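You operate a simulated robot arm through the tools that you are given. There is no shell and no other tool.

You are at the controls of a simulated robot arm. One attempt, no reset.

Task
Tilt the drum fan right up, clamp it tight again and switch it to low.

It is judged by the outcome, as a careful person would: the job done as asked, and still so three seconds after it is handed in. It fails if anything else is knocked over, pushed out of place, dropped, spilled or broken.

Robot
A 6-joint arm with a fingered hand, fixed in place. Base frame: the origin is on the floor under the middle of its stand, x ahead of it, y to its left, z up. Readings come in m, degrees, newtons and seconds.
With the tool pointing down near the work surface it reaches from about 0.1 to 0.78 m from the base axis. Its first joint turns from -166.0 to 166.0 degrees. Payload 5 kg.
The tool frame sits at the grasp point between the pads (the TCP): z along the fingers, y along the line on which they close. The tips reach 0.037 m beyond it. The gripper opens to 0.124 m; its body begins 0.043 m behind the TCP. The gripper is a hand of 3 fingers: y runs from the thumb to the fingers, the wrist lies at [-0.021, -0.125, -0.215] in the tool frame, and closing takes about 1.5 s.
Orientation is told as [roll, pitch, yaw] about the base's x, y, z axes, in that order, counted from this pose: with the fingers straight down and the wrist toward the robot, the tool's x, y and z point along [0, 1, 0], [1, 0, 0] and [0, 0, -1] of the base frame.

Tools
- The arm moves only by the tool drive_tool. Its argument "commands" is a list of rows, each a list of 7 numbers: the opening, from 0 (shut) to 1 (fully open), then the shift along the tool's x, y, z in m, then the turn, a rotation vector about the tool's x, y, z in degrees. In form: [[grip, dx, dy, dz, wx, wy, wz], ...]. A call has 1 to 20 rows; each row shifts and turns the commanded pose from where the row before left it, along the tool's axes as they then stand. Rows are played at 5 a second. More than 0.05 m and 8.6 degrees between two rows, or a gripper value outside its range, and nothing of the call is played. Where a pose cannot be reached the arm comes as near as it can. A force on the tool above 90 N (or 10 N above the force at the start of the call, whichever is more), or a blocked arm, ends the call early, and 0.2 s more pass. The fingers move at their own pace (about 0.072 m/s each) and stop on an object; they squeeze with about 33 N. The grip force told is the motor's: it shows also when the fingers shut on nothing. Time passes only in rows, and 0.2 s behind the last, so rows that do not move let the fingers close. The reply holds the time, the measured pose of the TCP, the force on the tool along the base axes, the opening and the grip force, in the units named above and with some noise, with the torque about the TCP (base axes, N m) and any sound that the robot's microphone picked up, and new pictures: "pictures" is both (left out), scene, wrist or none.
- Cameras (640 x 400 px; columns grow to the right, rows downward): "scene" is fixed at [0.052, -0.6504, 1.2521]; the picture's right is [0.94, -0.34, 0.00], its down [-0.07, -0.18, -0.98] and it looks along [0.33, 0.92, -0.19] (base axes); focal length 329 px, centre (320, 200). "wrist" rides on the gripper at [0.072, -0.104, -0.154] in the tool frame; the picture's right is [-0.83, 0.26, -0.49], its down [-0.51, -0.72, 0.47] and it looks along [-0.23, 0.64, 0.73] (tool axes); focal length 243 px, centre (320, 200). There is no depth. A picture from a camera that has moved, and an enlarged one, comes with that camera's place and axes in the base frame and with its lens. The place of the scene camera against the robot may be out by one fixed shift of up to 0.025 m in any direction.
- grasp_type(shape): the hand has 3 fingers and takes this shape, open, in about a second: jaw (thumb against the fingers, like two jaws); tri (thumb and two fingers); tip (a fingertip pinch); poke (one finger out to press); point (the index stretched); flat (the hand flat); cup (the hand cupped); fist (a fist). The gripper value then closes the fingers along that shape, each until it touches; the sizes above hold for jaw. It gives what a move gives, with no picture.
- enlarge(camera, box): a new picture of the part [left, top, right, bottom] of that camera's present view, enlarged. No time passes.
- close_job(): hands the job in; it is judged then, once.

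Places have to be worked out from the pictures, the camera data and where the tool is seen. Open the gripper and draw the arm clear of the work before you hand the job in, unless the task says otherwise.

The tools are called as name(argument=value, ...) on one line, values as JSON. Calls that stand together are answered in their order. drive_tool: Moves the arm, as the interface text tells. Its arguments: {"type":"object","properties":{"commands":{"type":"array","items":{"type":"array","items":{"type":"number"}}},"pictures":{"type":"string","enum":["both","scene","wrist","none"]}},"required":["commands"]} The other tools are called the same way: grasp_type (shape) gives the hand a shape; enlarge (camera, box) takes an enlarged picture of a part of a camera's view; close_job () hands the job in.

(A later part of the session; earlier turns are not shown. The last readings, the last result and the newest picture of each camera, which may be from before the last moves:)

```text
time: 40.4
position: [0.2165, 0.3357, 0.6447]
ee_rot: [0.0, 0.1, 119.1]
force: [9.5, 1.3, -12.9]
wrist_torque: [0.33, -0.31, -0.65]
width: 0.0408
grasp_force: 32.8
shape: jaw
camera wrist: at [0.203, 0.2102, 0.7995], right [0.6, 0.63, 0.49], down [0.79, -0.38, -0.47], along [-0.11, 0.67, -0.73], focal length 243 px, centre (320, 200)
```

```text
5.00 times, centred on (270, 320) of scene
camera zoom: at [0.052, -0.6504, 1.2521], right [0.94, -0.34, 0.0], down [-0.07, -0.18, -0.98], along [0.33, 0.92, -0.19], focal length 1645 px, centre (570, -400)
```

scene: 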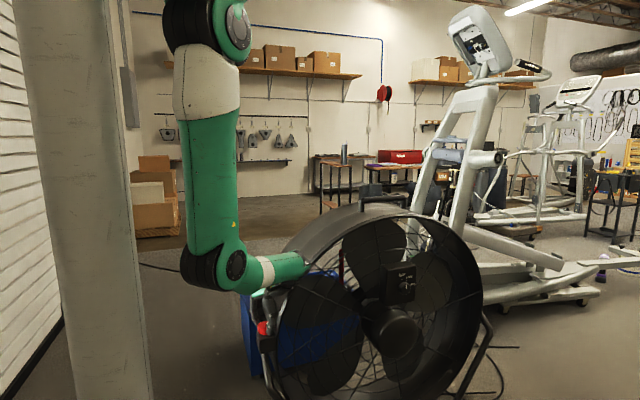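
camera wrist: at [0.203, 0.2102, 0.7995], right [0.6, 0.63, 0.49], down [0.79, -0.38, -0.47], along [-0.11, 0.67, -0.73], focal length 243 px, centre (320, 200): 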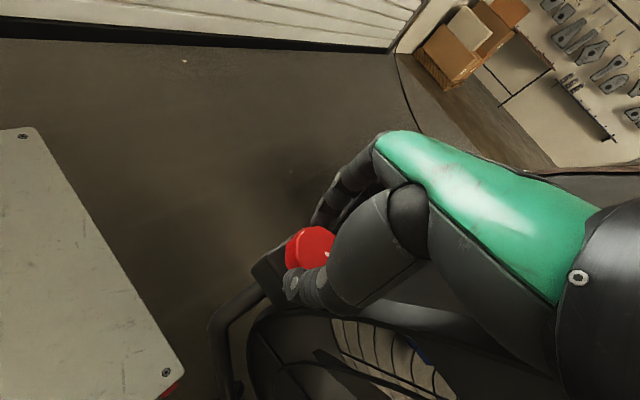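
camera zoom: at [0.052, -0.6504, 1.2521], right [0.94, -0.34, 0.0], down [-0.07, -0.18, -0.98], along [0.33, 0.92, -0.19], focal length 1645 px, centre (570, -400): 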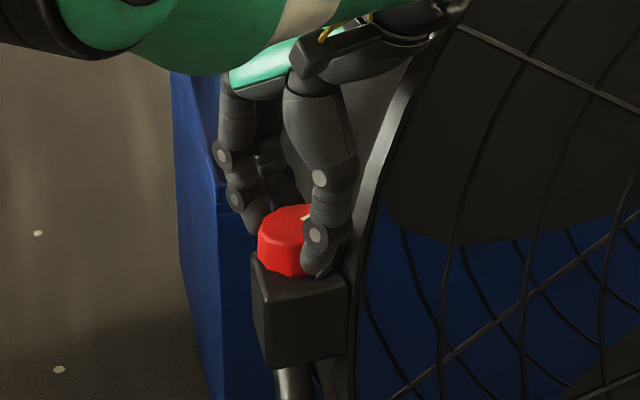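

It is blocked at once (0.8 Nm, slipping), so about 131° is a real counter-clockwise end stop, yet the drum would not tilt. I now test the other direction: turn the knob back clockwise and see whether it passes its starting angle, beginning with strokes from here.

drive_tool(commands=[[0.2, 0, 0, 0, 0, 0, 8], [0.2, 0, 0, 0, 0, 0, 8], [0.2, 0, 0, 0, 0, 0, 8], [0.5, 0, 0, 0, 0, 0, 0], [0.55, 0, 0, 0, 0, 0, 0], [0.55, 0, 0, -0.03, 0, 0, 0], [0.5, 0, 0, 0, 0, 0, -8], [0.5, 0, 0, 0, 0, 0, -8], [0.48, 0, 0, 0, 0, 0, -8], [0.48, 0, 0, 0, 0, 0, -8], [0.48, 0, 0, 0, 0, 0, -4]], pictures="both")

enlarge(camera="wrist", box=[210, 160, 410, 340])

enlarge(camera="scene", box=[230, 280, 310, 360])

```text
time: 42.8
position: [0.2153, 0.336, 0.6746]
ee_rot: [0.1, 0.0, 131.1]
force: [0.1, 0.4, 0.6]
wrist_torque: [-0.01, 0.0, -0.02]
width: 0.0597
grasp_force: 0.1
shape: jaw
camera wrist: at [0.2291, 0.2099, 0.8294], right [0.45, 0.74, 0.49], down [0.86, -0.21, -0.47], along [-0.25, 0.64, -0.73], focal length 243 px, centre (320, 200)
```

scene: 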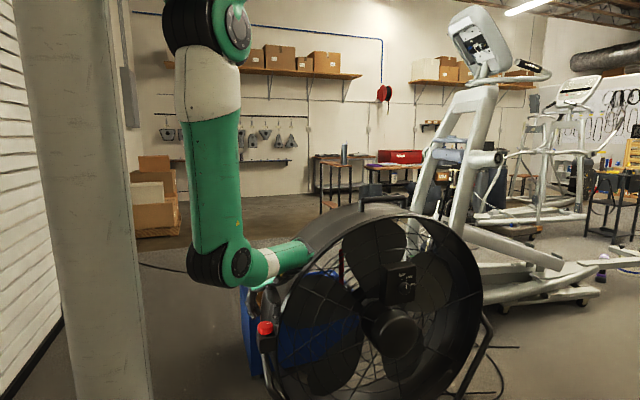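
wrist: 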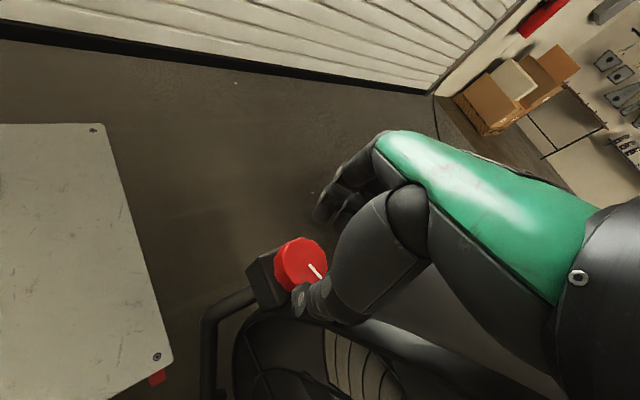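

```text
2.22 times, centred on (310, 250) of wrist
camera zoom: at [0.2291, 0.2099, 0.8294], right [0.45, 0.74, 0.49], down [0.86, -0.21, -0.47], along [-0.25, 0.64, -0.73], focal length 539 px, centre (342, 89)
```

zoom: 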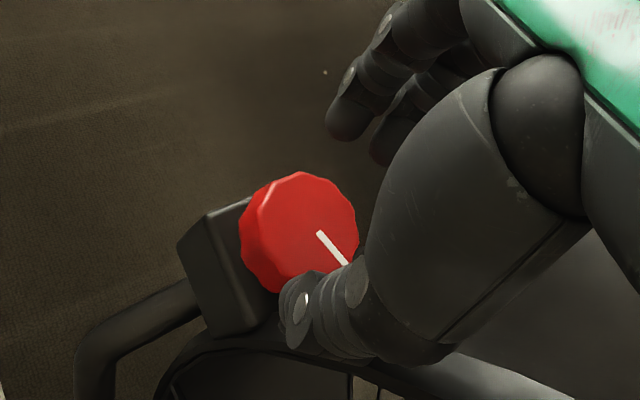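

```text
5.00 times, centred on (270, 320) of scene
camera zoom: at [0.052, -0.6504, 1.2521], right [0.94, -0.34, 0.0], down [-0.07, -0.18, -0.98], along [0.33, 0.92, -0.19], focal length 1645 px, centre (570, -400)
```

zoom: 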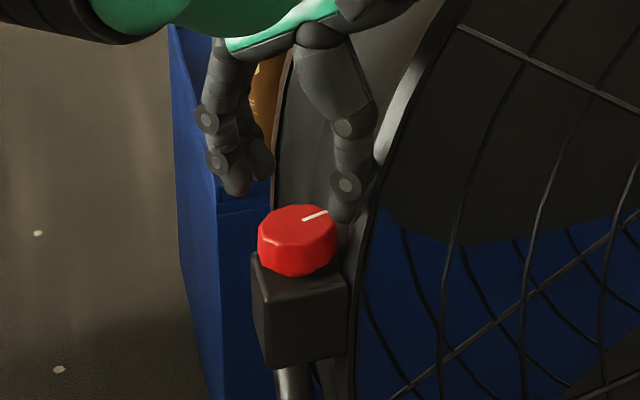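

The line is back at about 107° and the hand is at yaw 131°. I descend, grip, and make a 40° clockwise stroke, then reset for the next.

drive_tool(commands=[[0.48, 0, 0, 0.015, 0, 0, 0], [0.48, 0, 0, 0.015, 0, 0, 0], [0.35, 0, 0, 0, 0, 0, 0], [0.2, 0, 0, 0, 0, 0, 0], [0.2, 0, 0, 0, 0, 0, 0], [0.2, 0, 0, 0, 0, 0, 8], [0.2, 0, 0, 0, 0, 0, 8], [0.2, 0, 0, 0, 0, 0, 8], [0.2, 0, 0, 0, 0, 0, 8], [0.2, 0, 0, 0, 0, 0, 8]], pictures="none")

drive_tool(commands=[[0.5, 0, 0, 0, 0, 0, 0], [0.55, 0, 0, 0, 0, 0, 0], [0.55, 0, 0, -0.03, 0, 0, 0], [0.5, 0, 0, 0, 0, 0, -8], [0.5, 0, 0, 0, 0, 0, -8], [0.48, 0, 0, 0, 0, 0, -8], [0.48, 0, 0, 0, 0, 0, -8], [0.48, 0, 0, 0, 0, 0, -8]], pictures="wrist")

enlarge(camera="wrist", box=[210, 160, 410, 340])

```text
time: 45.0
position: [0.2152, 0.3376, 0.6469]
ee_rot: [0.0, 0.0, 90.9]
force: [-0.2, 1.2, -0.2]
wrist_torque: [0.09, 0.0, 0.06]
width: 0.0427
grasp_force: 33.6
shape: jaw
```

```text
time: 46.8
position: [0.216, 0.3361, 0.6757]
ee_rot: [-0.1, 0.0, 131.1]
force: [-0.8, -0.2, -0.2]
wrist_torque: [0.0, -0.02, 0.0]
width: 0.0603
grasp_force: 0.0
shape: jaw
camera wrist: at [0.2294, 0.2103, 0.8294], right [0.45, 0.74, 0.49], down [0.86, -0.21, -0.47], along [-0.25, 0.64, -0.73], focal length 243 px, centre (320, 200)
```

wrist: 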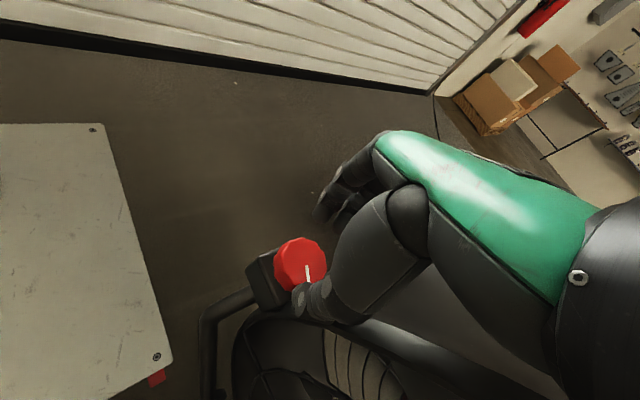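

```text
2.22 times, centred on (310, 250) of wrist
camera zoom: at [0.2294, 0.2103, 0.8294], right [0.45, 0.74, 0.49], down [0.86, -0.21, -0.47], along [-0.25, 0.64, -0.73], focal length 539 px, centre (342, 89)
```

zoom: 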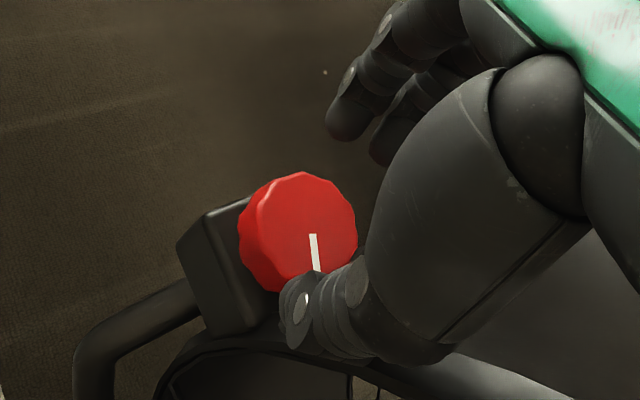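

Clean stroke: the line is at about 66°. I repeat the same clockwise stroke and reset.

drive_tool(commands=[[0.48, 0, 0, 0.015, 0, 0, 0], [0.48, 0, 0, 0.015, 0, 0, 0], [0.35, 0, 0, 0, 0, 0, 0], [0.2, 0, 0, 0, 0, 0, 0], [0.2, 0, 0, 0, 0, 0, 0], [0.2, 0, 0, 0, 0, 0, 8], [0.2, 0, 0, 0, 0, 0, 8], [0.2, 0, 0, 0, 0, 0, 8], [0.2, 0, 0, 0, 0, 0, 8], [0.2, 0, 0, 0, 0, 0, 8]], pictures="none")

drive_tool(commands=[[0.5, 0, 0, 0, 0, 0, 0], [0.55, 0, 0, 0, 0, 0, 0], [0.55, 0, 0, -0.03, 0, 0, 0], [0.5, 0, 0, 0, 0, 0, -8], [0.5, 0, 0, 0, 0, 0, -8], [0.48, 0, 0, 0, 0, 0, -8], [0.48, 0, 0, 0, 0, 0, -8], [0.48, 0, 0, 0, 0, 0, -8]], pictures="none")

drive_tool(commands=[[0.48, 0, 0, 0.015, 0, 0, 0], [0.48, 0, 0, 0.015, 0, 0, 0], [0.35, 0, 0, 0, 0, 0, 0], [0.2, 0, 0, 0, 0, 0, 0], [0.2, 0, 0, 0, 0, 0, 0], [0.2, 0, 0, 0, 0, 0, 8], [0.2, 0, 0, 0, 0, 0, 8]], pictures="wrist")

enlarge(camera="wrist", box=[210, 160, 410, 340])

```text
time: 49.0
position: [0.2155, 0.3357, 0.6438]
ee_rot: [0.0, 0.1, 90.9]
force: [1.8, -2.0, -0.1]
wrist_torque: [-0.04, 0.06, -0.02]
width: 0.0426
grasp_force: 33.1
shape: jaw
```

```text
time: 50.8
position: [0.2156, 0.3358, 0.6758]
ee_rot: [-0.1, 0.1, 131.1]
force: [0.3, -0.2, -0.7]
wrist_torque: [0.01, -0.01, 0.0]
width: 0.0601
grasp_force: 0.0
shape: jaw
```

```text
time: 52.4
position: [0.2142, 0.3365, 0.6453]
ee_rot: [0.1, -0.1, 114.9]
force: [-1.8, -2.2, 3.2]
wrist_torque: [-0.08, 0.04, 0.07]
width: 0.0427
grasp_force: 32.4
shape: jaw
camera wrist: at [0.1932, 0.2117, 0.7988], right [0.64, 0.59, 0.49], down [0.76, -0.44, -0.47], along [-0.06, 0.68, -0.73], focal length 243 px, centre (320, 200)
```

wrist: 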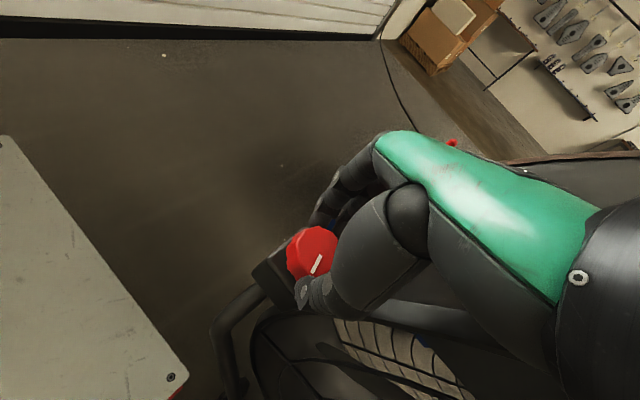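

```text
2.22 times, centred on (310, 250) of wrist
camera zoom: at [0.1932, 0.2117, 0.7988], right [0.64, 0.59, 0.49], down [0.76, -0.44, -0.47], along [-0.06, 0.68, -0.73], focal length 539 px, centre (342, 89)
```

zoom: 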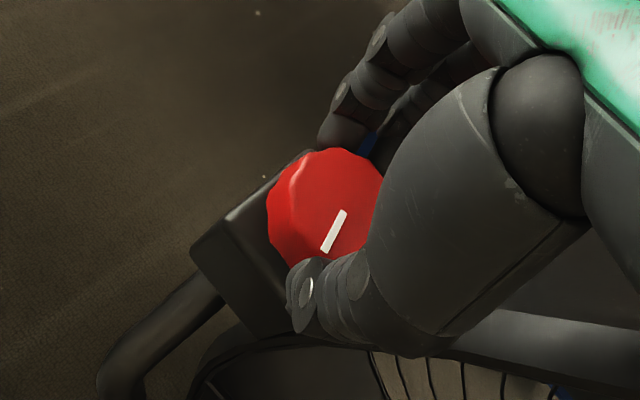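

The line is now about 15–20° from its start. I continue clockwise in small steps and watch for a stop at or beyond the original angle.

drive_tool(commands=[[0.2, 0, 0, 0, 0, 0, 6], [0.2, 0, 0, 0, 0, 0, 6]], pictures="none")

drive_tool(commands=[[0.2, 0, 0, 0, 0, 0, 6], [0.2, 0, 0, 0, 0, 0, 6]], pictures="wrist")

enlarge(camera="wrist", box=[210, 160, 410, 340])

enlarge(camera="scene", box=[230, 280, 310, 360])

```text
time: 53.0
position: [0.2142, 0.3371, 0.6435]
ee_rot: [0.0, 0.0, 102.9]
force: [0.5, -5.7, 7.6]
wrist_torque: [-0.25, -0.03, 0.01]
width: 0.0427
grasp_force: 33.0
shape: jaw
```

```text
time: 53.6
position: [0.2145, 0.3367, 0.6439]
ee_rot: [0.1, 0.0, 91.1]
force: [-12.1, 1.4, 4.2]
wrist_torque: [0.24, 0.39, 0.54]
width: 0.043
grasp_force: 32.7
shape: jaw
camera wrist: at [0.1441, 0.2311, 0.7986], right [0.83, 0.28, 0.49], down [0.52, -0.71, -0.47], along [0.22, 0.64, -0.73], focal length 243 px, centre (320, 200)
```

wrist: 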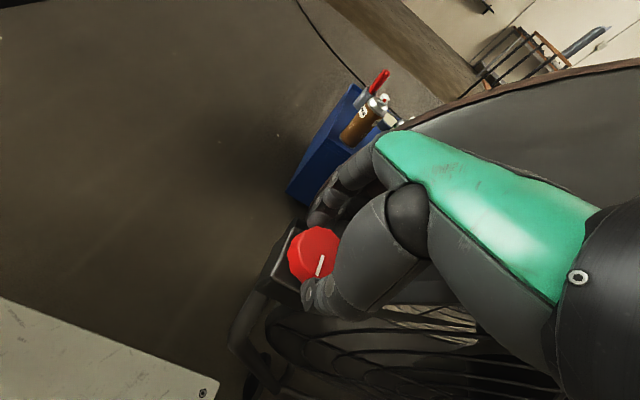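

```text
2.22 times, centred on (310, 250) of wrist
camera zoom: at [0.1441, 0.2311, 0.7986], right [0.83, 0.28, 0.49], down [0.52, -0.71, -0.47], along [0.22, 0.64, -0.73], focal length 539 px, centre (342, 89)
```

zoom: 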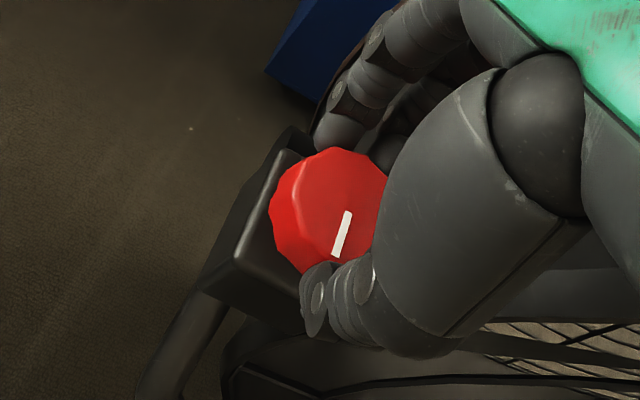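

```text
5.00 times, centred on (270, 320) of scene
camera zoom: at [0.052, -0.6504, 1.2521], right [0.94, -0.34, 0.0], down [-0.07, -0.18, -0.98], along [0.33, 0.92, -0.19], focal length 1645 px, centre (570, -400)
```

zoom: 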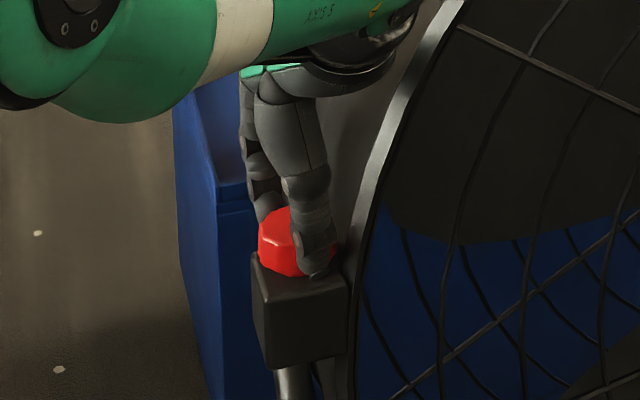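

At about 4° the torque rises to 0.54 Nm, so the starting angle is the clockwise (tight) stop and counter-clockwise to 131° is the loose end. The clamp was therefore truly loose when my backward push failed, which suggests the drum is at its stop in that direction and must tilt the other way (top toward −y). I loosen the knob again with repeated strokes.

drive_tool(commands=[[0.2, 0, 0, 0, 0, 0, -8], [0.2, 0, 0, 0, 0, 0, -8], [0.2, 0, 0, 0, 0, 0, -8], [0.2, 0, 0, 0, 0, 0, -8], [0.2, 0, 0, 0, 0, 0, -8], [0.45, 0, 0, 0, 0, 0, 0], [0.45, 0, 0, 0, 0, 0, 0], [0.5, 0, 0, -0.03, 0, 0, 0], [0.6, 0, 0, 0, 0, 0, 8], [0.6, 0, 0, 0, 0, 0, 8], [0.6, 0, 0, 0, 0, 0, 8], [0.6, 0, 0, 0, 0, 0, 8], [0.6, 0, 0, 0, 0, 0, 4], [0.6, 0, 0, 0.015, 0, 0, 0], [0.6, 0, 0, 0.015, 0, 0, 0], [0.4, 0, 0, 0, 0, 0, 0], [0.2, 0, 0, 0, 0, 0, 0], [0.2, 0, 0, 0, 0, 0, 0], [0.2, 0, 0, 0, 0, 0, 0]], pictures="none")

drive_tool(commands=[[0.2, 0, 0, 0, 0, 0, -8], [0.2, 0, 0, 0, 0, 0, -8], [0.2, 0, 0, 0, 0, 0, -8], [0.2, 0, 0, 0, 0, 0, -8], [0.2, 0, 0, 0, 0, 0, -8], [0.45, 0, 0, 0, 0, 0, 0], [0.45, 0, 0, 0, 0, 0, 0], [0.5, 0, 0, -0.03, 0, 0, 0], [0.6, 0, 0, 0, 0, 0, 8], [0.6, 0, 0, 0, 0, 0, 8], [0.6, 0, 0, 0, 0, 0, 8], [0.6, 0, 0, 0, 0, 0, 8], [0.6, 0, 0, 0, 0, 0, 8], [0.6, 0, 0, 0.015, 0, 0, 0], [0.6, 0, 0, 0.015, 0, 0, 0], [0.4, 0, 0, 0, 0, 0, 0], [0.2, 0, 0, 0, 0, 0, 0], [0.2, 0, 0, 0, 0, 0, 0], [0.2, 0, 0, 0, 0, 0, 0]], pictures="wrist")

enlarge(camera="wrist", box=[210, 160, 410, 340])

```text
time: 57.6
position: [0.2154, 0.3362, 0.6436]
ee_rot: [0.0, 0.0, 95.0]
force: [0.2, -1.6, -4.5]
wrist_torque: [-0.03, -0.03, 0.01]
width: 0.0426
grasp_force: 32.8
shape: jaw
```

```text
time: 61.6
position: [0.2145, 0.3355, 0.6447]
ee_rot: [0.0, 0.0, 94.9]
force: [1.8, -1.2, -4.4]
wrist_torque: [-0.04, -0.04, -0.05]
width: 0.0433
grasp_force: 32.9
shape: jaw
camera wrist: at [0.1525, 0.2252, 0.799], right [0.8, 0.33, 0.49], down [0.57, -0.67, -0.47], along [0.17, 0.66, -0.73], focal length 243 px, centre (320, 200)
```

wrist: 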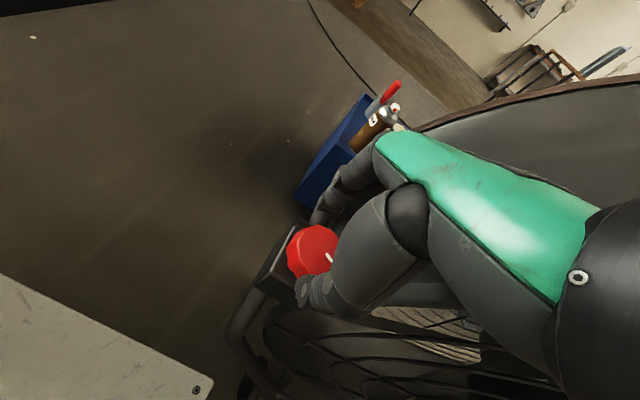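

```text
2.22 times, centred on (310, 250) of wrist
camera zoom: at [0.1525, 0.2252, 0.799], right [0.8, 0.33, 0.49], down [0.57, -0.67, -0.47], along [0.17, 0.66, -0.73], focal length 539 px, centre (342, 89)
```

zoom: 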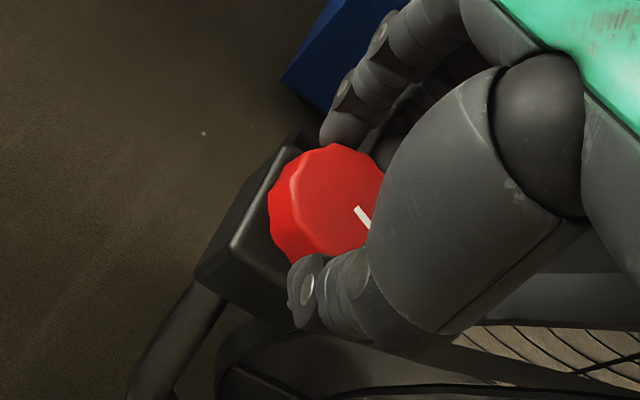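

The line is at roughly 70°. I do another full stroke and then a last one to the loose stop.

drive_tool(commands=[[0.2, 0, 0, 0, 0, 0, -8], [0.2, 0, 0, 0, 0, 0, -8], [0.2, 0, 0, 0, 0, 0, -8], [0.2, 0, 0, 0, 0, 0, -8], [0.2, 0, 0, 0, 0, 0, -8], [0.45, 0, 0, 0, 0, 0, 0], [0.45, 0, 0, 0, 0, 0, 0], [0.5, 0, 0, -0.03, 0, 0, 0], [0.6, 0, 0, 0, 0, 0, 8], [0.6, 0, 0, 0, 0, 0, 8], [0.6, 0, 0, 0, 0, 0, 8], [0.6, 0, 0, 0, 0, 0, 8], [0.6, 0, 0, 0, 0, 0, 8], [0.6, 0, 0, 0.015, 0, 0, 0], [0.6, 0, 0, 0.015, 0, 0, 0], [0.4, 0, 0, 0, 0, 0, 0], [0.2, 0, 0, 0, 0, 0, 0], [0.2, 0, 0, 0, 0, 0, 0], [0.2, 0, 0, 0, 0, 0, 0]], pictures="none")

drive_tool(commands=[[0.2, 0, 0, 0, 0, 0, -6], [0.2, 0, 0, 0, 0, 0, -6], [0.2, 0, 0, 0, 0, 0, -6], [0.2, 0, 0, 0, 0, 0, -6]], pictures="none")

drive_tool(commands=[[0.45, 0, 0, 0, 0, 0, 0], [0.5, 0, 0, 0, 0, 0, 0], [0.55, 0, 0, -0.03, 0, 0, 0], [0.6, 0, 0, -0.04, 0, 0, 0], [0.6, 0, 0, -0.04, 0, 0, 8], [0.6, 0, 0, -0.04, 0, 0, 8], [0.6, 0, 0, -0.04, 0, 0, 8], [0.6, 0, 0, -0.04, 0, 0, 5]], pictures="both")

enlarge(camera="wrist", box=[190, 240, 310, 350])

enlarge(camera="scene", box=[340, 180, 440, 240])

```text
time: 65.6
position: [0.2156, 0.3377, 0.6455]
ee_rot: [0.0, 0.0, 95.0]
force: [0.5, -1.6, -4.4]
wrist_torque: [-0.03, -0.02, 0.0]
width: 0.0424
grasp_force: 33.0
shape: jaw
```

```text
time: 66.6
position: [0.2165, 0.3369, 0.6447]
ee_rot: [-0.1, 0.0, 119.0]
force: [8.9, 1.0, -13.4]
wrist_torque: [-0.02, -0.36, -0.57]
width: 0.0419
grasp_force: 32.9
shape: jaw
```

```text
time: 68.4
position: [0.216, 0.3354, 0.8759]
ee_rot: [0.1, 0.1, 89.9]
force: [0.1, 0.5, -0.4]
wrist_torque: [-0.01, -0.01, -0.03]
width: 0.074
grasp_force: 0.1
shape: jaw
camera wrist: at [0.1433, 0.2316, 1.0297], right [0.83, 0.26, 0.49], down [0.51, -0.72, -0.47], along [0.23, 0.64, -0.73], focal length 243 px, centre (320, 200)
```

scene: 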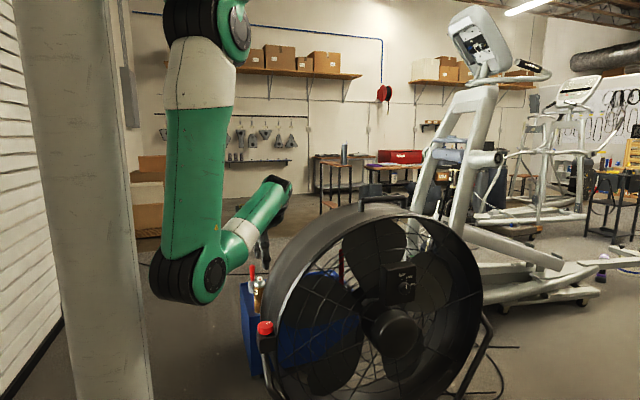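
wrist: 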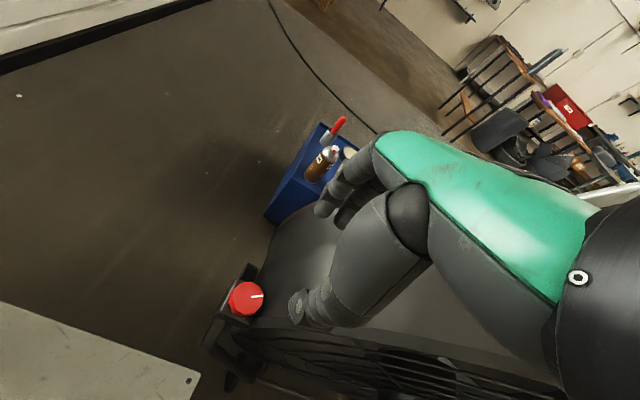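

```text
3.64 times, centred on (250, 295) of wrist
camera zoom: at [0.1433, 0.2316, 1.0297], right [0.83, 0.26, 0.49], down [0.51, -0.72, -0.47], along [0.23, 0.64, -0.73], focal length 882 px, centre (574, -146)
```

zoom: 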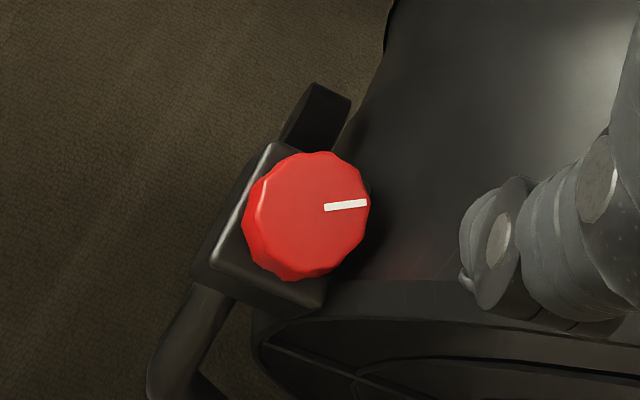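

```text
6.40 times, centred on (390, 210) of scene
camera zoom: at [0.052, -0.6504, 1.2521], right [0.94, -0.34, 0.0], down [-0.07, -0.18, -0.98], along [0.33, 0.92, -0.19], focal length 2106 px, centre (-128, 136)
```

zoom: 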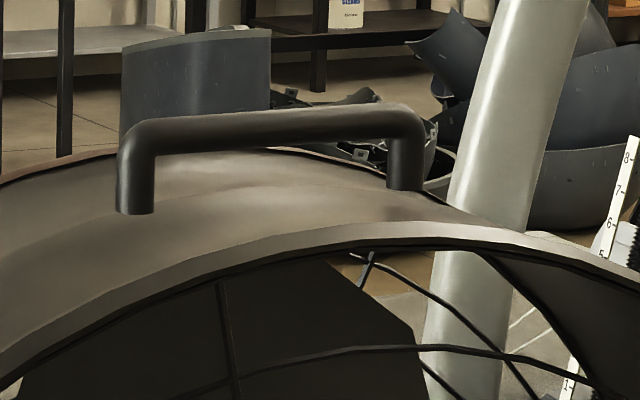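

The clamp is loose again (line at about 131°). From the zoomed scene view the drum is level (front and back rims at equal height, about 0.97) and the carry handle bar is at about x 0.60–0.76, y 0.40, z 1.01. I now go over to the handle to grasp it from above and pull it the other way.

drive_tool(commands=[[0.6, -0.038, 0.006, -0.03, 0, 0, 0], [0.6, -0.038, 0.006, -0.03, 0, 0, 0], [0.6, -0.038, 0.006, -0.03, 0, 0, 0], [0.6, -0.038, 0.006, -0.03, 0, 0, 0], [0.6, -0.038, 0.006, -0.03, 0, 0, 0], [0.6, -0.038, 0.006, -0.03, 0, 0, 0], [0.6, -0.038, 0.006, -0.03, 0, 0, 0], [0.6, -0.038, 0.006, -0.02, 0, 0, 0], [0.6, -0.038, 0.006, 0, 0, 0, 0], [0.6, -0.038, 0.006, 0, 0, 0, 0]], pictures="both")

```text
time: 70.6
position: [0.5953, 0.3956, 1.1055]
ee_rot: [0.0, 0.0, 90.0]
force: [-0.6, 0.8, -0.4]
wrist_torque: [-0.02, -0.02, 0.0]
width: 0.0739
grasp_force: 0.0
shape: jaw
camera wrist: at [0.5229, 0.2917, 1.2598], right [0.83, 0.26, 0.49], down [0.51, -0.72, -0.47], along [0.23, 0.64, -0.73], focal length 243 px, centre (320, 200)
```

scene: 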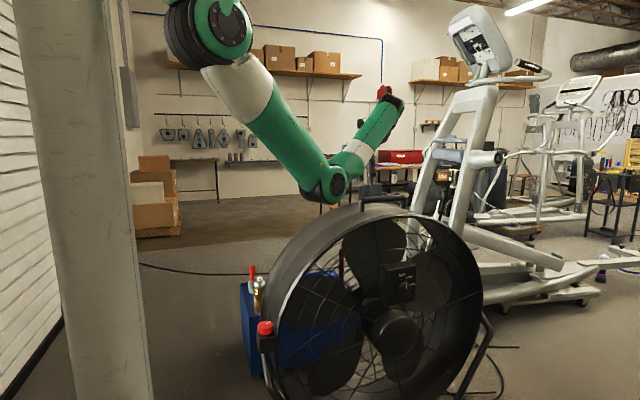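
wrist: 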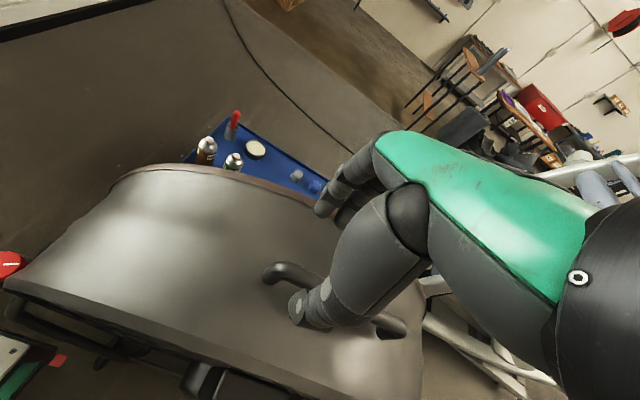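

The hand is above the handle. I zoom in to measure the bar relative to the fingers.

enlarge(camera="wrist", box=[220, 180, 460, 360])

enlarge(camera="scene", box=[320, 90, 460, 230])

```text
2.22 times, centred on (340, 270) of wrist
camera zoom: at [0.5229, 0.2917, 1.2598], right [0.83, 0.26, 0.49], down [0.51, -0.72, -0.47], along [0.23, 0.64, -0.73], focal length 539 px, centre (276, 44)
```

zoom: 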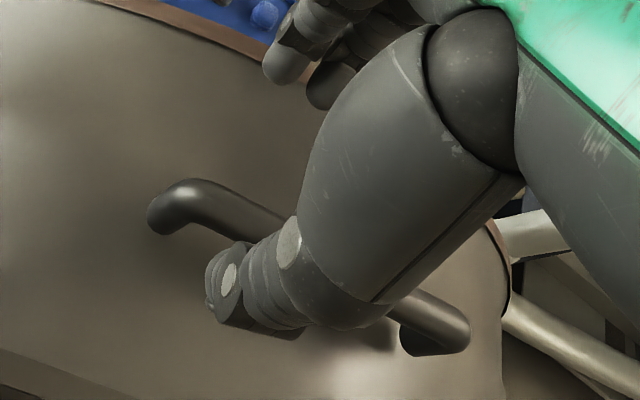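

```text
2.86 times, centred on (390, 160) of scene
camera zoom: at [0.052, -0.6504, 1.2521], right [0.94, -0.34, 0.0], down [-0.07, -0.18, -0.98], along [0.33, 0.92, -0.19], focal length 940 px, centre (120, 314)
```

zoom: 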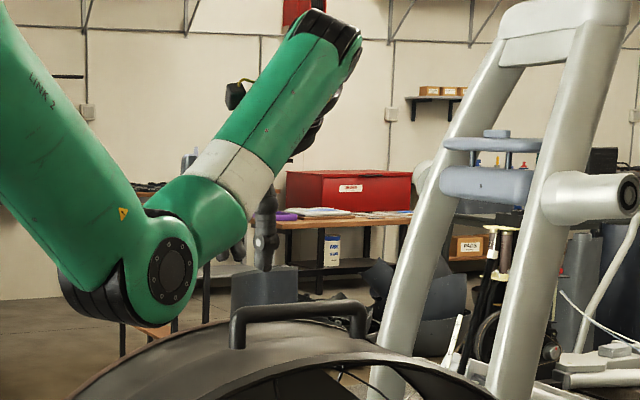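

The bar runs at y≈0.397 from x 0.59 to 0.755, z≈1.01. I shift to x 0.655, descend around the bar to z 1.02 and close on it.

drive_tool(commands=[[0.6, -0.03, 0, 0, 0, 0, 0], [0.6, -0.03, 0.001, 0, 0, 0, 0], [0.6, 0, 0, 0.03, 0, 0, 0], [0.6, 0, 0, 0.03, 0, 0, 0], [0.6, 0, 0, 0.015, 0, 0, 0], [0.6, 0, 0, 0.008, 0, 0, 0]], pictures="both")

enlarge(camera="wrist", box=[220, 180, 460, 360])

enlarge(camera="scene", box=[320, 120, 460, 260])

```text
time: 72.0
position: [0.6554, 0.3984, 1.0213]
ee_rot: [0.0, 0.0, 89.9]
force: [-0.2, 0.2, -0.4]
wrist_torque: [-0.01, 0.0, 0.0]
width: 0.0743
grasp_force: 0.1
shape: jaw
camera wrist: at [0.583, 0.2945, 1.1767], right [0.83, 0.26, 0.49], down [0.51, -0.72, -0.47], along [0.23, 0.64, -0.73], focal length 243 px, centre (320, 200)
```

scene: 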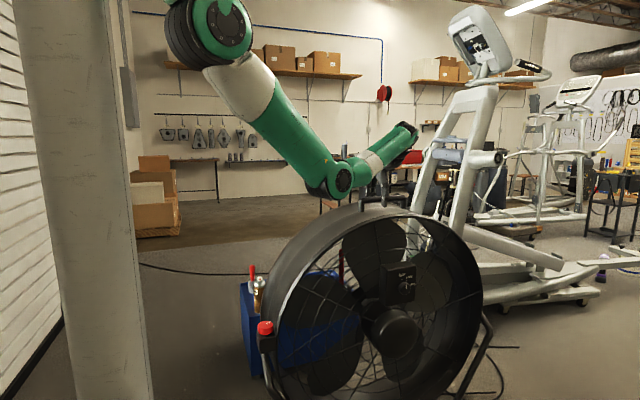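
wrist: 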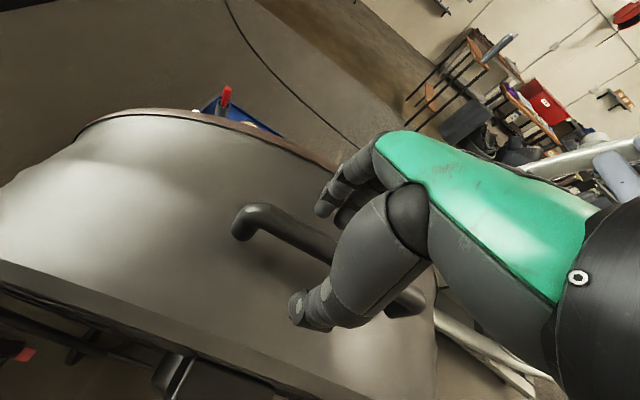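

```text
2.22 times, centred on (340, 270) of wrist
camera zoom: at [0.583, 0.2945, 1.1767], right [0.83, 0.26, 0.49], down [0.51, -0.72, -0.47], along [0.23, 0.64, -0.73], focal length 539 px, centre (276, 44)
```

zoom: 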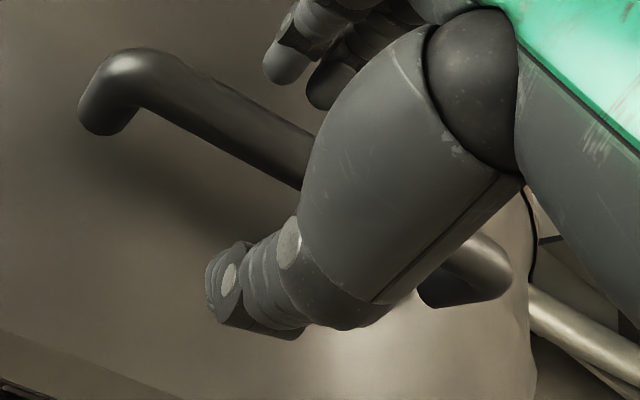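

```text
2.86 times, centred on (390, 190) of scene
camera zoom: at [0.052, -0.6504, 1.2521], right [0.94, -0.34, 0.0], down [-0.07, -0.18, -0.98], along [0.33, 0.92, -0.19], focal length 940 px, centre (120, 229)
```

zoom: 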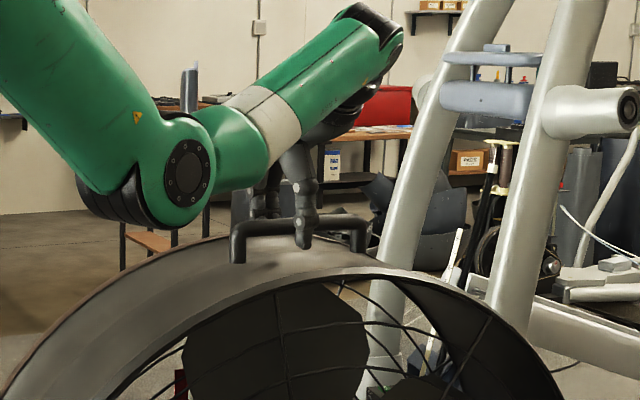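

The thumb is in front of the bar and the fingers behind it. I close on the handle.

drive_tool(commands=[[0.4, 0, 0, 0, 0, 0, 0], [0.2, 0, 0, 0, 0, 0, 0], [0.05, 0, 0, 0, 0, 0, 0], [0.0, 0, 0, 0, 0, 0, 0], [0.0, 0, 0, 0, 0, 0, 0], [0.0, 0, 0, 0, 0, 0, 0]], pictures="wrist")

enlarge(camera="wrist", box=[220, 180, 460, 360])

enlarge(camera="scene", box=[350, 160, 430, 230])

```text
time: 73.4
position: [0.6555, 0.3987, 1.0206]
ee_rot: [0.1, 0.1, 89.9]
force: [1.0, 0.3, -11.2]
wrist_torque: [0.05, -0.01, 0.0]
width: 0.0126
grasp_force: 32.8
shape: jaw
camera wrist: at [0.5831, 0.2945, 1.1761], right [0.83, 0.26, 0.49], down [0.51, -0.72, -0.47], along [0.23, 0.64, -0.73], focal length 243 px, centre (320, 200)
```

wrist: 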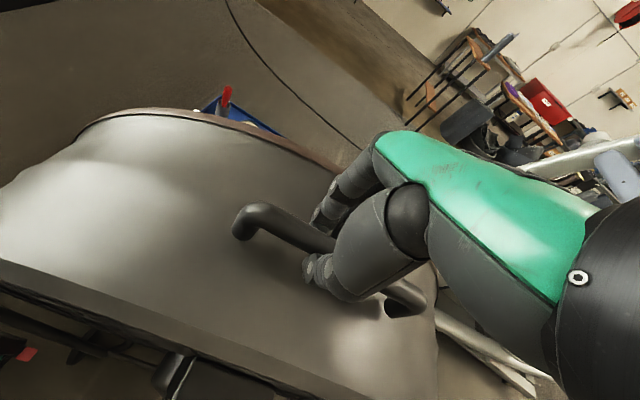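

```text
2.22 times, centred on (340, 270) of wrist
camera zoom: at [0.5831, 0.2945, 1.1761], right [0.83, 0.26, 0.49], down [0.51, -0.72, -0.47], along [0.23, 0.64, -0.73], focal length 539 px, centre (276, 44)
```

zoom: 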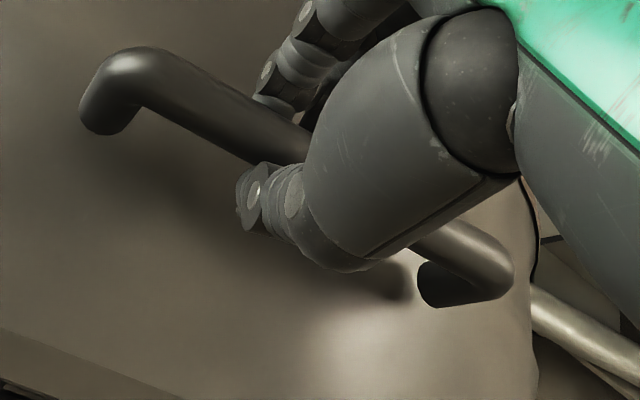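

```text
5.71 times, centred on (390, 195) of scene
camera zoom: at [0.052, -0.6504, 1.2521], right [0.94, -0.34, 0.0], down [-0.07, -0.18, -0.98], along [0.33, 0.92, -0.19], focal length 1880 px, centre (-80, 229)
```

zoom: 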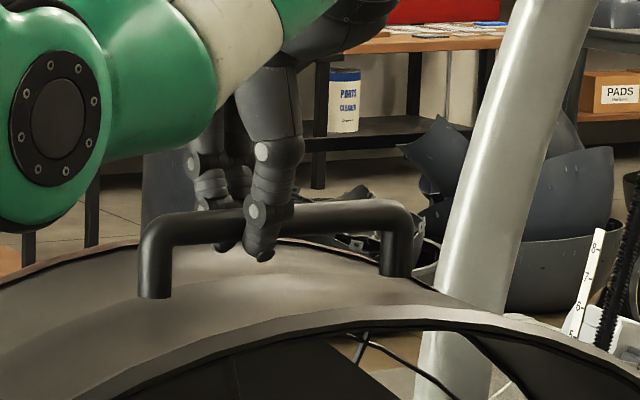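

The handle is held firmly. I pull gently toward −y, 1 cm at a time with the matching slight rise, and watch the force.

drive_tool(commands=[[0.0, 0, -0.01, -0.0015, 0, 0, 0], [0.0, 0, -0.01, -0.001, 0, 0, 0]], pictures="both")

enlarge(camera="scene", box=[350, 160, 430, 230])

```text
time: 74.0
position: [0.6563, 0.3775, 1.0221]
ee_rot: [0.3, 0.2, 90.0]
force: [-2.4, 3.2, -27.1]
wrist_torque: [0.22, 0.05, 0.06]
width: 0.0122
grasp_force: 33.0
shape: jaw
camera wrist: at [0.5839, 0.274, 1.1768], right [0.83, 0.26, 0.49], down [0.51, -0.72, -0.47], along [0.23, 0.64, -0.74], focal length 243 px, centre (320, 200)
```

scene: 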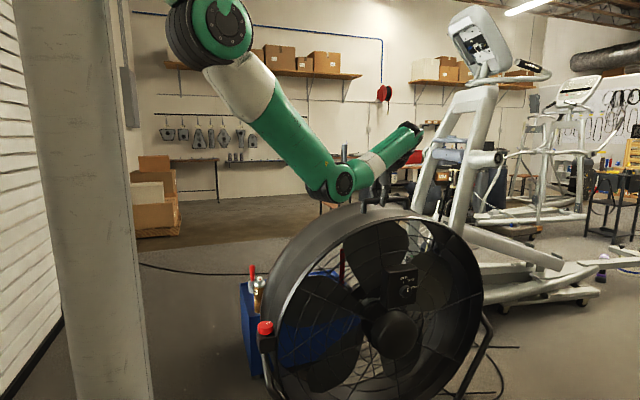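
wrist: 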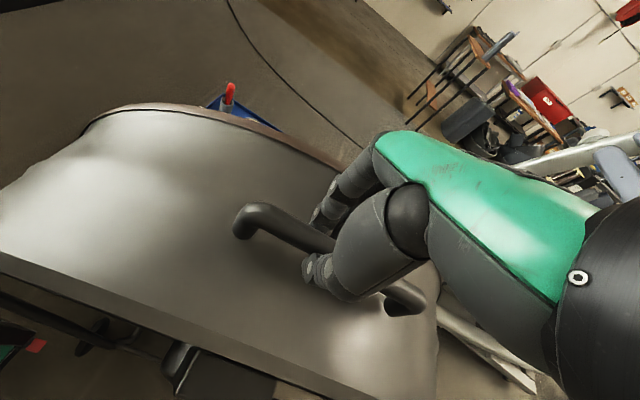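

```text
5.71 times, centred on (390, 195) of scene
camera zoom: at [0.052, -0.6504, 1.2521], right [0.94, -0.34, 0.0], down [-0.07, -0.18, -0.98], along [0.33, 0.92, -0.19], focal length 1880 px, centre (-80, 229)
```

zoom: 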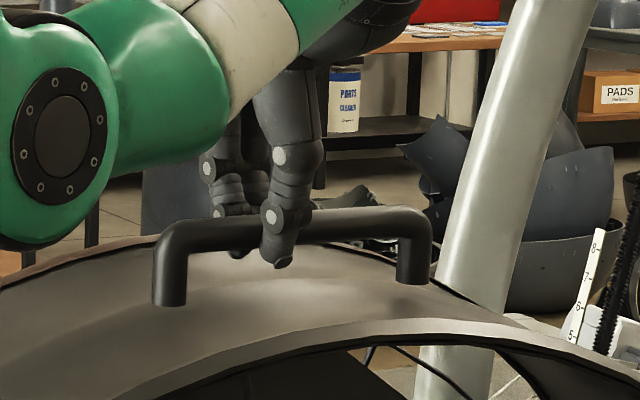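

The drum follows easily (3 N along y): it tilts with its top coming toward −y, so the free side is the far (+y) outlet face going up, and the pivot is near y 0.40, z 0.55. I continue along that arc of about 0.47 m radius.

drive_tool(commands=[[0.0, 0, -0.027, 0.0057, 0, 0, 0], [0.0, 0, -0.0325, 0.0045, 0, 0, 0], [0.0, 0, -0.032, 0.007, 0, 0, 0], [0.0, 0, -0.0315, 0.009, 0, 0, 0]], pictures="both")

enlarge(camera="scene", box=[220, 160, 520, 400])

```text
time: 75.0
position: [0.6549, 0.2549, 0.9985]
ee_rot: [0.1, 0.1, 90.0]
force: [3.5, 8.6, -24.8]
wrist_torque: [0.37, -0.09, -0.02]
width: 0.0116
grasp_force: 32.7
shape: jaw
camera wrist: at [0.5836, 0.1513, 1.1529], right [0.83, 0.26, 0.49], down [0.51, -0.72, -0.47], along [0.23, 0.64, -0.73], focal length 243 px, centre (320, 200)
```

scene: 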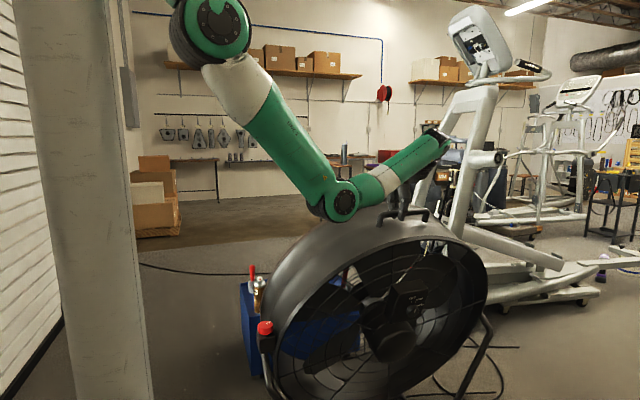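
wrist: 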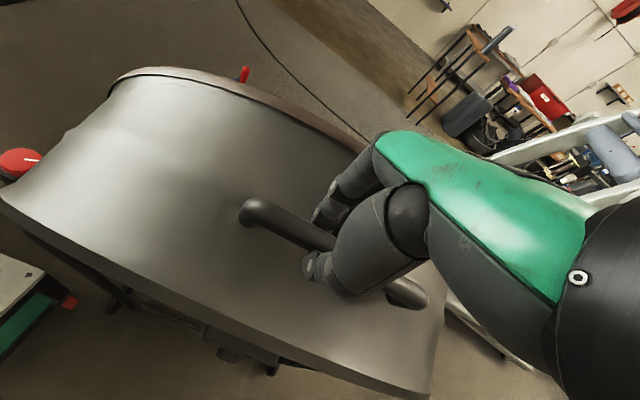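

```text
1.67 times, centred on (370, 280) of scene
camera zoom: at [0.052, -0.6504, 1.2521], right [0.94, -0.34, 0.0], down [-0.07, -0.18, -0.98], along [0.33, 0.92, -0.19], focal length 548 px, centre (237, 67)
```

zoom: 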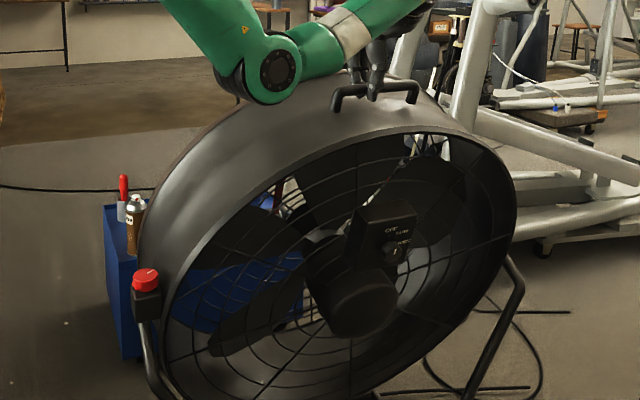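

The drum is at about 18° with low forces (9 N along y). The elbow still looks clear of the drum; I carry on along the arc to about 34°.

drive_tool(commands=[[0.0, 0, -0.031, 0.0132, 0, 0, 0], [0.0, 0, -0.03, 0.0144, 0, 0, 0], [0.0, 0, -0.029, 0.0164, 0, 0, 0], [0.0, 0, -0.028, 0.0174, 0, 0, 0]], pictures="both")

enlarge(camera="scene", box=[220, 160, 520, 400])

```text
time: 76.0
position: [0.6561, 0.172, 0.9565]
ee_rot: [-1.0, -1.7, 91.2]
force: [4.6, 64.7, -7.3]
wrist_torque: [-0.13, 0.12, -0.5]
width: 0.0157
grasp_force: 32.9
shape: jaw
stopped in row 4: the force on the tool passed its limit at 105 N (the readings are from after the stop); the commanded pose is now the measured one
camera wrist: at [0.5838, 0.062, 1.1067], right [0.82, 0.26, 0.51], down [0.53, -0.7, -0.48], along [0.23, 0.67, -0.71], focal length 243 px, centre (320, 200)
```

scene: 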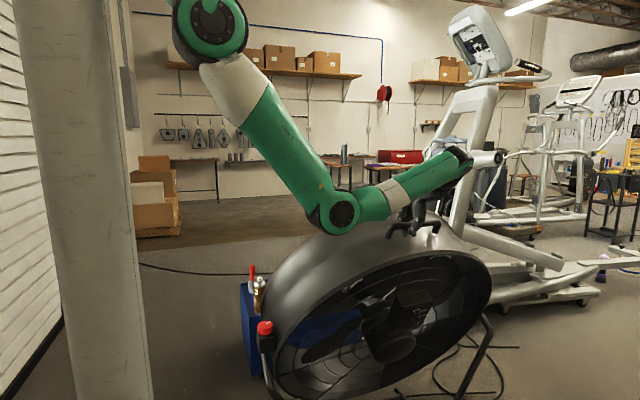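
wrist: 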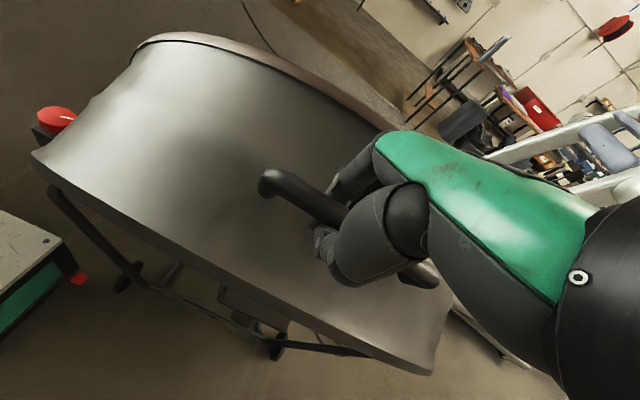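

```text
1.67 times, centred on (370, 280) of scene
camera zoom: at [0.052, -0.6504, 1.2521], right [0.94, -0.34, 0.0], down [-0.07, -0.18, -0.98], along [0.33, 0.92, -0.19], focal length 548 px, centre (237, 67)
```

zoom: 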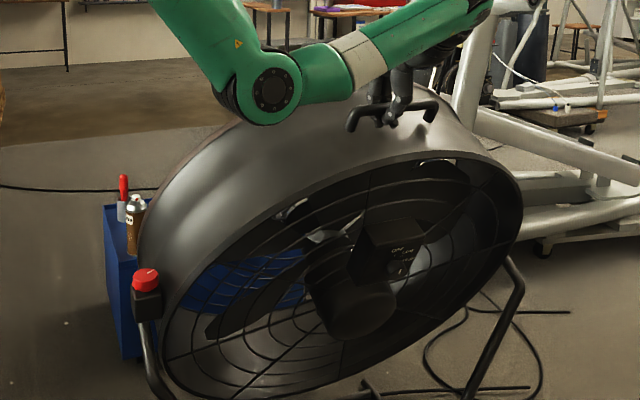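

The pull met firm resistance near 30°: the call stopped at 105 N and 65 N remain along y. I look at the surroundings before doing anything else, to tell a real tilt stop from an obstruction.

enlarge(camera="scene", box=[330, 170, 470, 260])

enlarge(camera="wrist", box=[200, 120, 480, 320])

enlarge(camera="wrist", box=[0, 80, 300, 380])

enlarge(camera="scene", box=[230, 250, 330, 400])

```text
4.44 times, centred on (400, 215) of scene
camera zoom: at [0.052, -0.6504, 1.2521], right [0.94, -0.34, 0.0], down [-0.07, -0.18, -0.98], along [0.33, 0.92, -0.19], focal length 1462 px, centre (-36, 133)
```

zoom: 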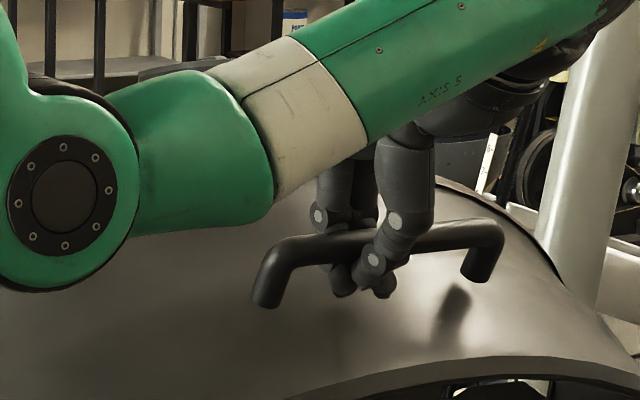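

```text
2.00 times, centred on (340, 220) of wrist
camera zoom: at [0.5838, 0.062, 1.1067], right [0.82, 0.26, 0.51], down [0.53, -0.7, -0.48], along [0.23, 0.67, -0.71], focal length 485 px, centre (280, 160)
```

zoom: 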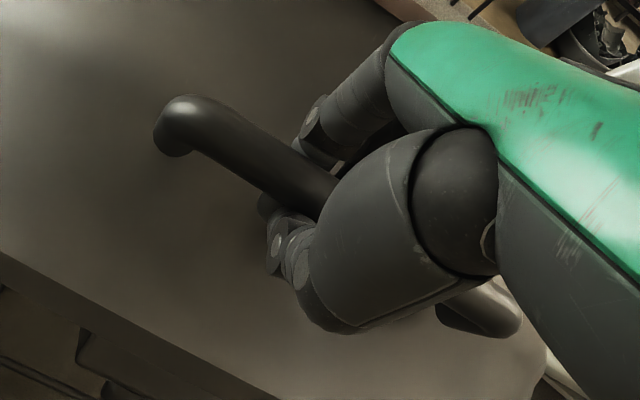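

```text
1.33 times, centred on (150, 230) of wrist
camera zoom: at [0.5838, 0.062, 1.1067], right [0.82, 0.26, 0.51], down [0.53, -0.7, -0.48], along [0.23, 0.67, -0.71], focal length 324 px, centre (547, 160)
```

zoom: 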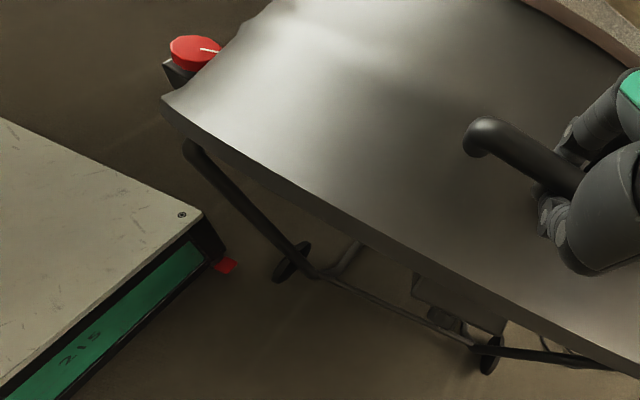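

```text
2.67 times, centred on (280, 325) of scene
camera zoom: at [0.052, -0.6504, 1.2521], right [0.94, -0.34, 0.0], down [-0.07, -0.18, -0.98], along [0.33, 0.92, -0.19], focal length 878 px, centre (427, -133)
```

zoom: 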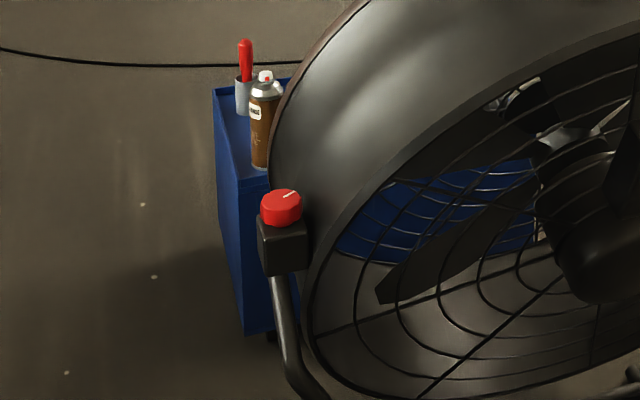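

The grip is on the bar, the elbow and cart are clear (cart front is about y 0.82), and the resistance acts purely along the pull at the bar, so this is the drum's upper tilt stop at roughly 30–35°. I check the resting force with a hold, then ease off slightly to see whether the drum stays.

drive_tool(commands=[[0.0, 0, 0, 0, 0, 0, 0], [0.0, 0, 0, 0, 0, 0, 0]], pictures="none")

drive_tool(commands=[[0.0, 0, 0.006, -0.003, 0, 0, 0], [0.0, 0, 0, 0, 0, 0, 0]], pictures="none")

```text
time: 76.5
position: [0.6565, 0.1711, 0.9563]
ee_rot: [-0.9, -1.7, 91.4]
force: [5.9, 71.4, -5.2]
wrist_torque: [-0.13, 0.11, -0.6]
width: 0.0161
grasp_force: 32.7
shape: jaw
```

```text
time: 77.2
position: [0.6555, 0.173, 0.9569]
ee_rot: [-0.7, -1.3, 91.1]
force: [4.9, 50.3, -21.9]
wrist_torque: [-0.58, 0.06, -0.46]
width: 0.0148
grasp_force: 32.9
shape: jaw
```

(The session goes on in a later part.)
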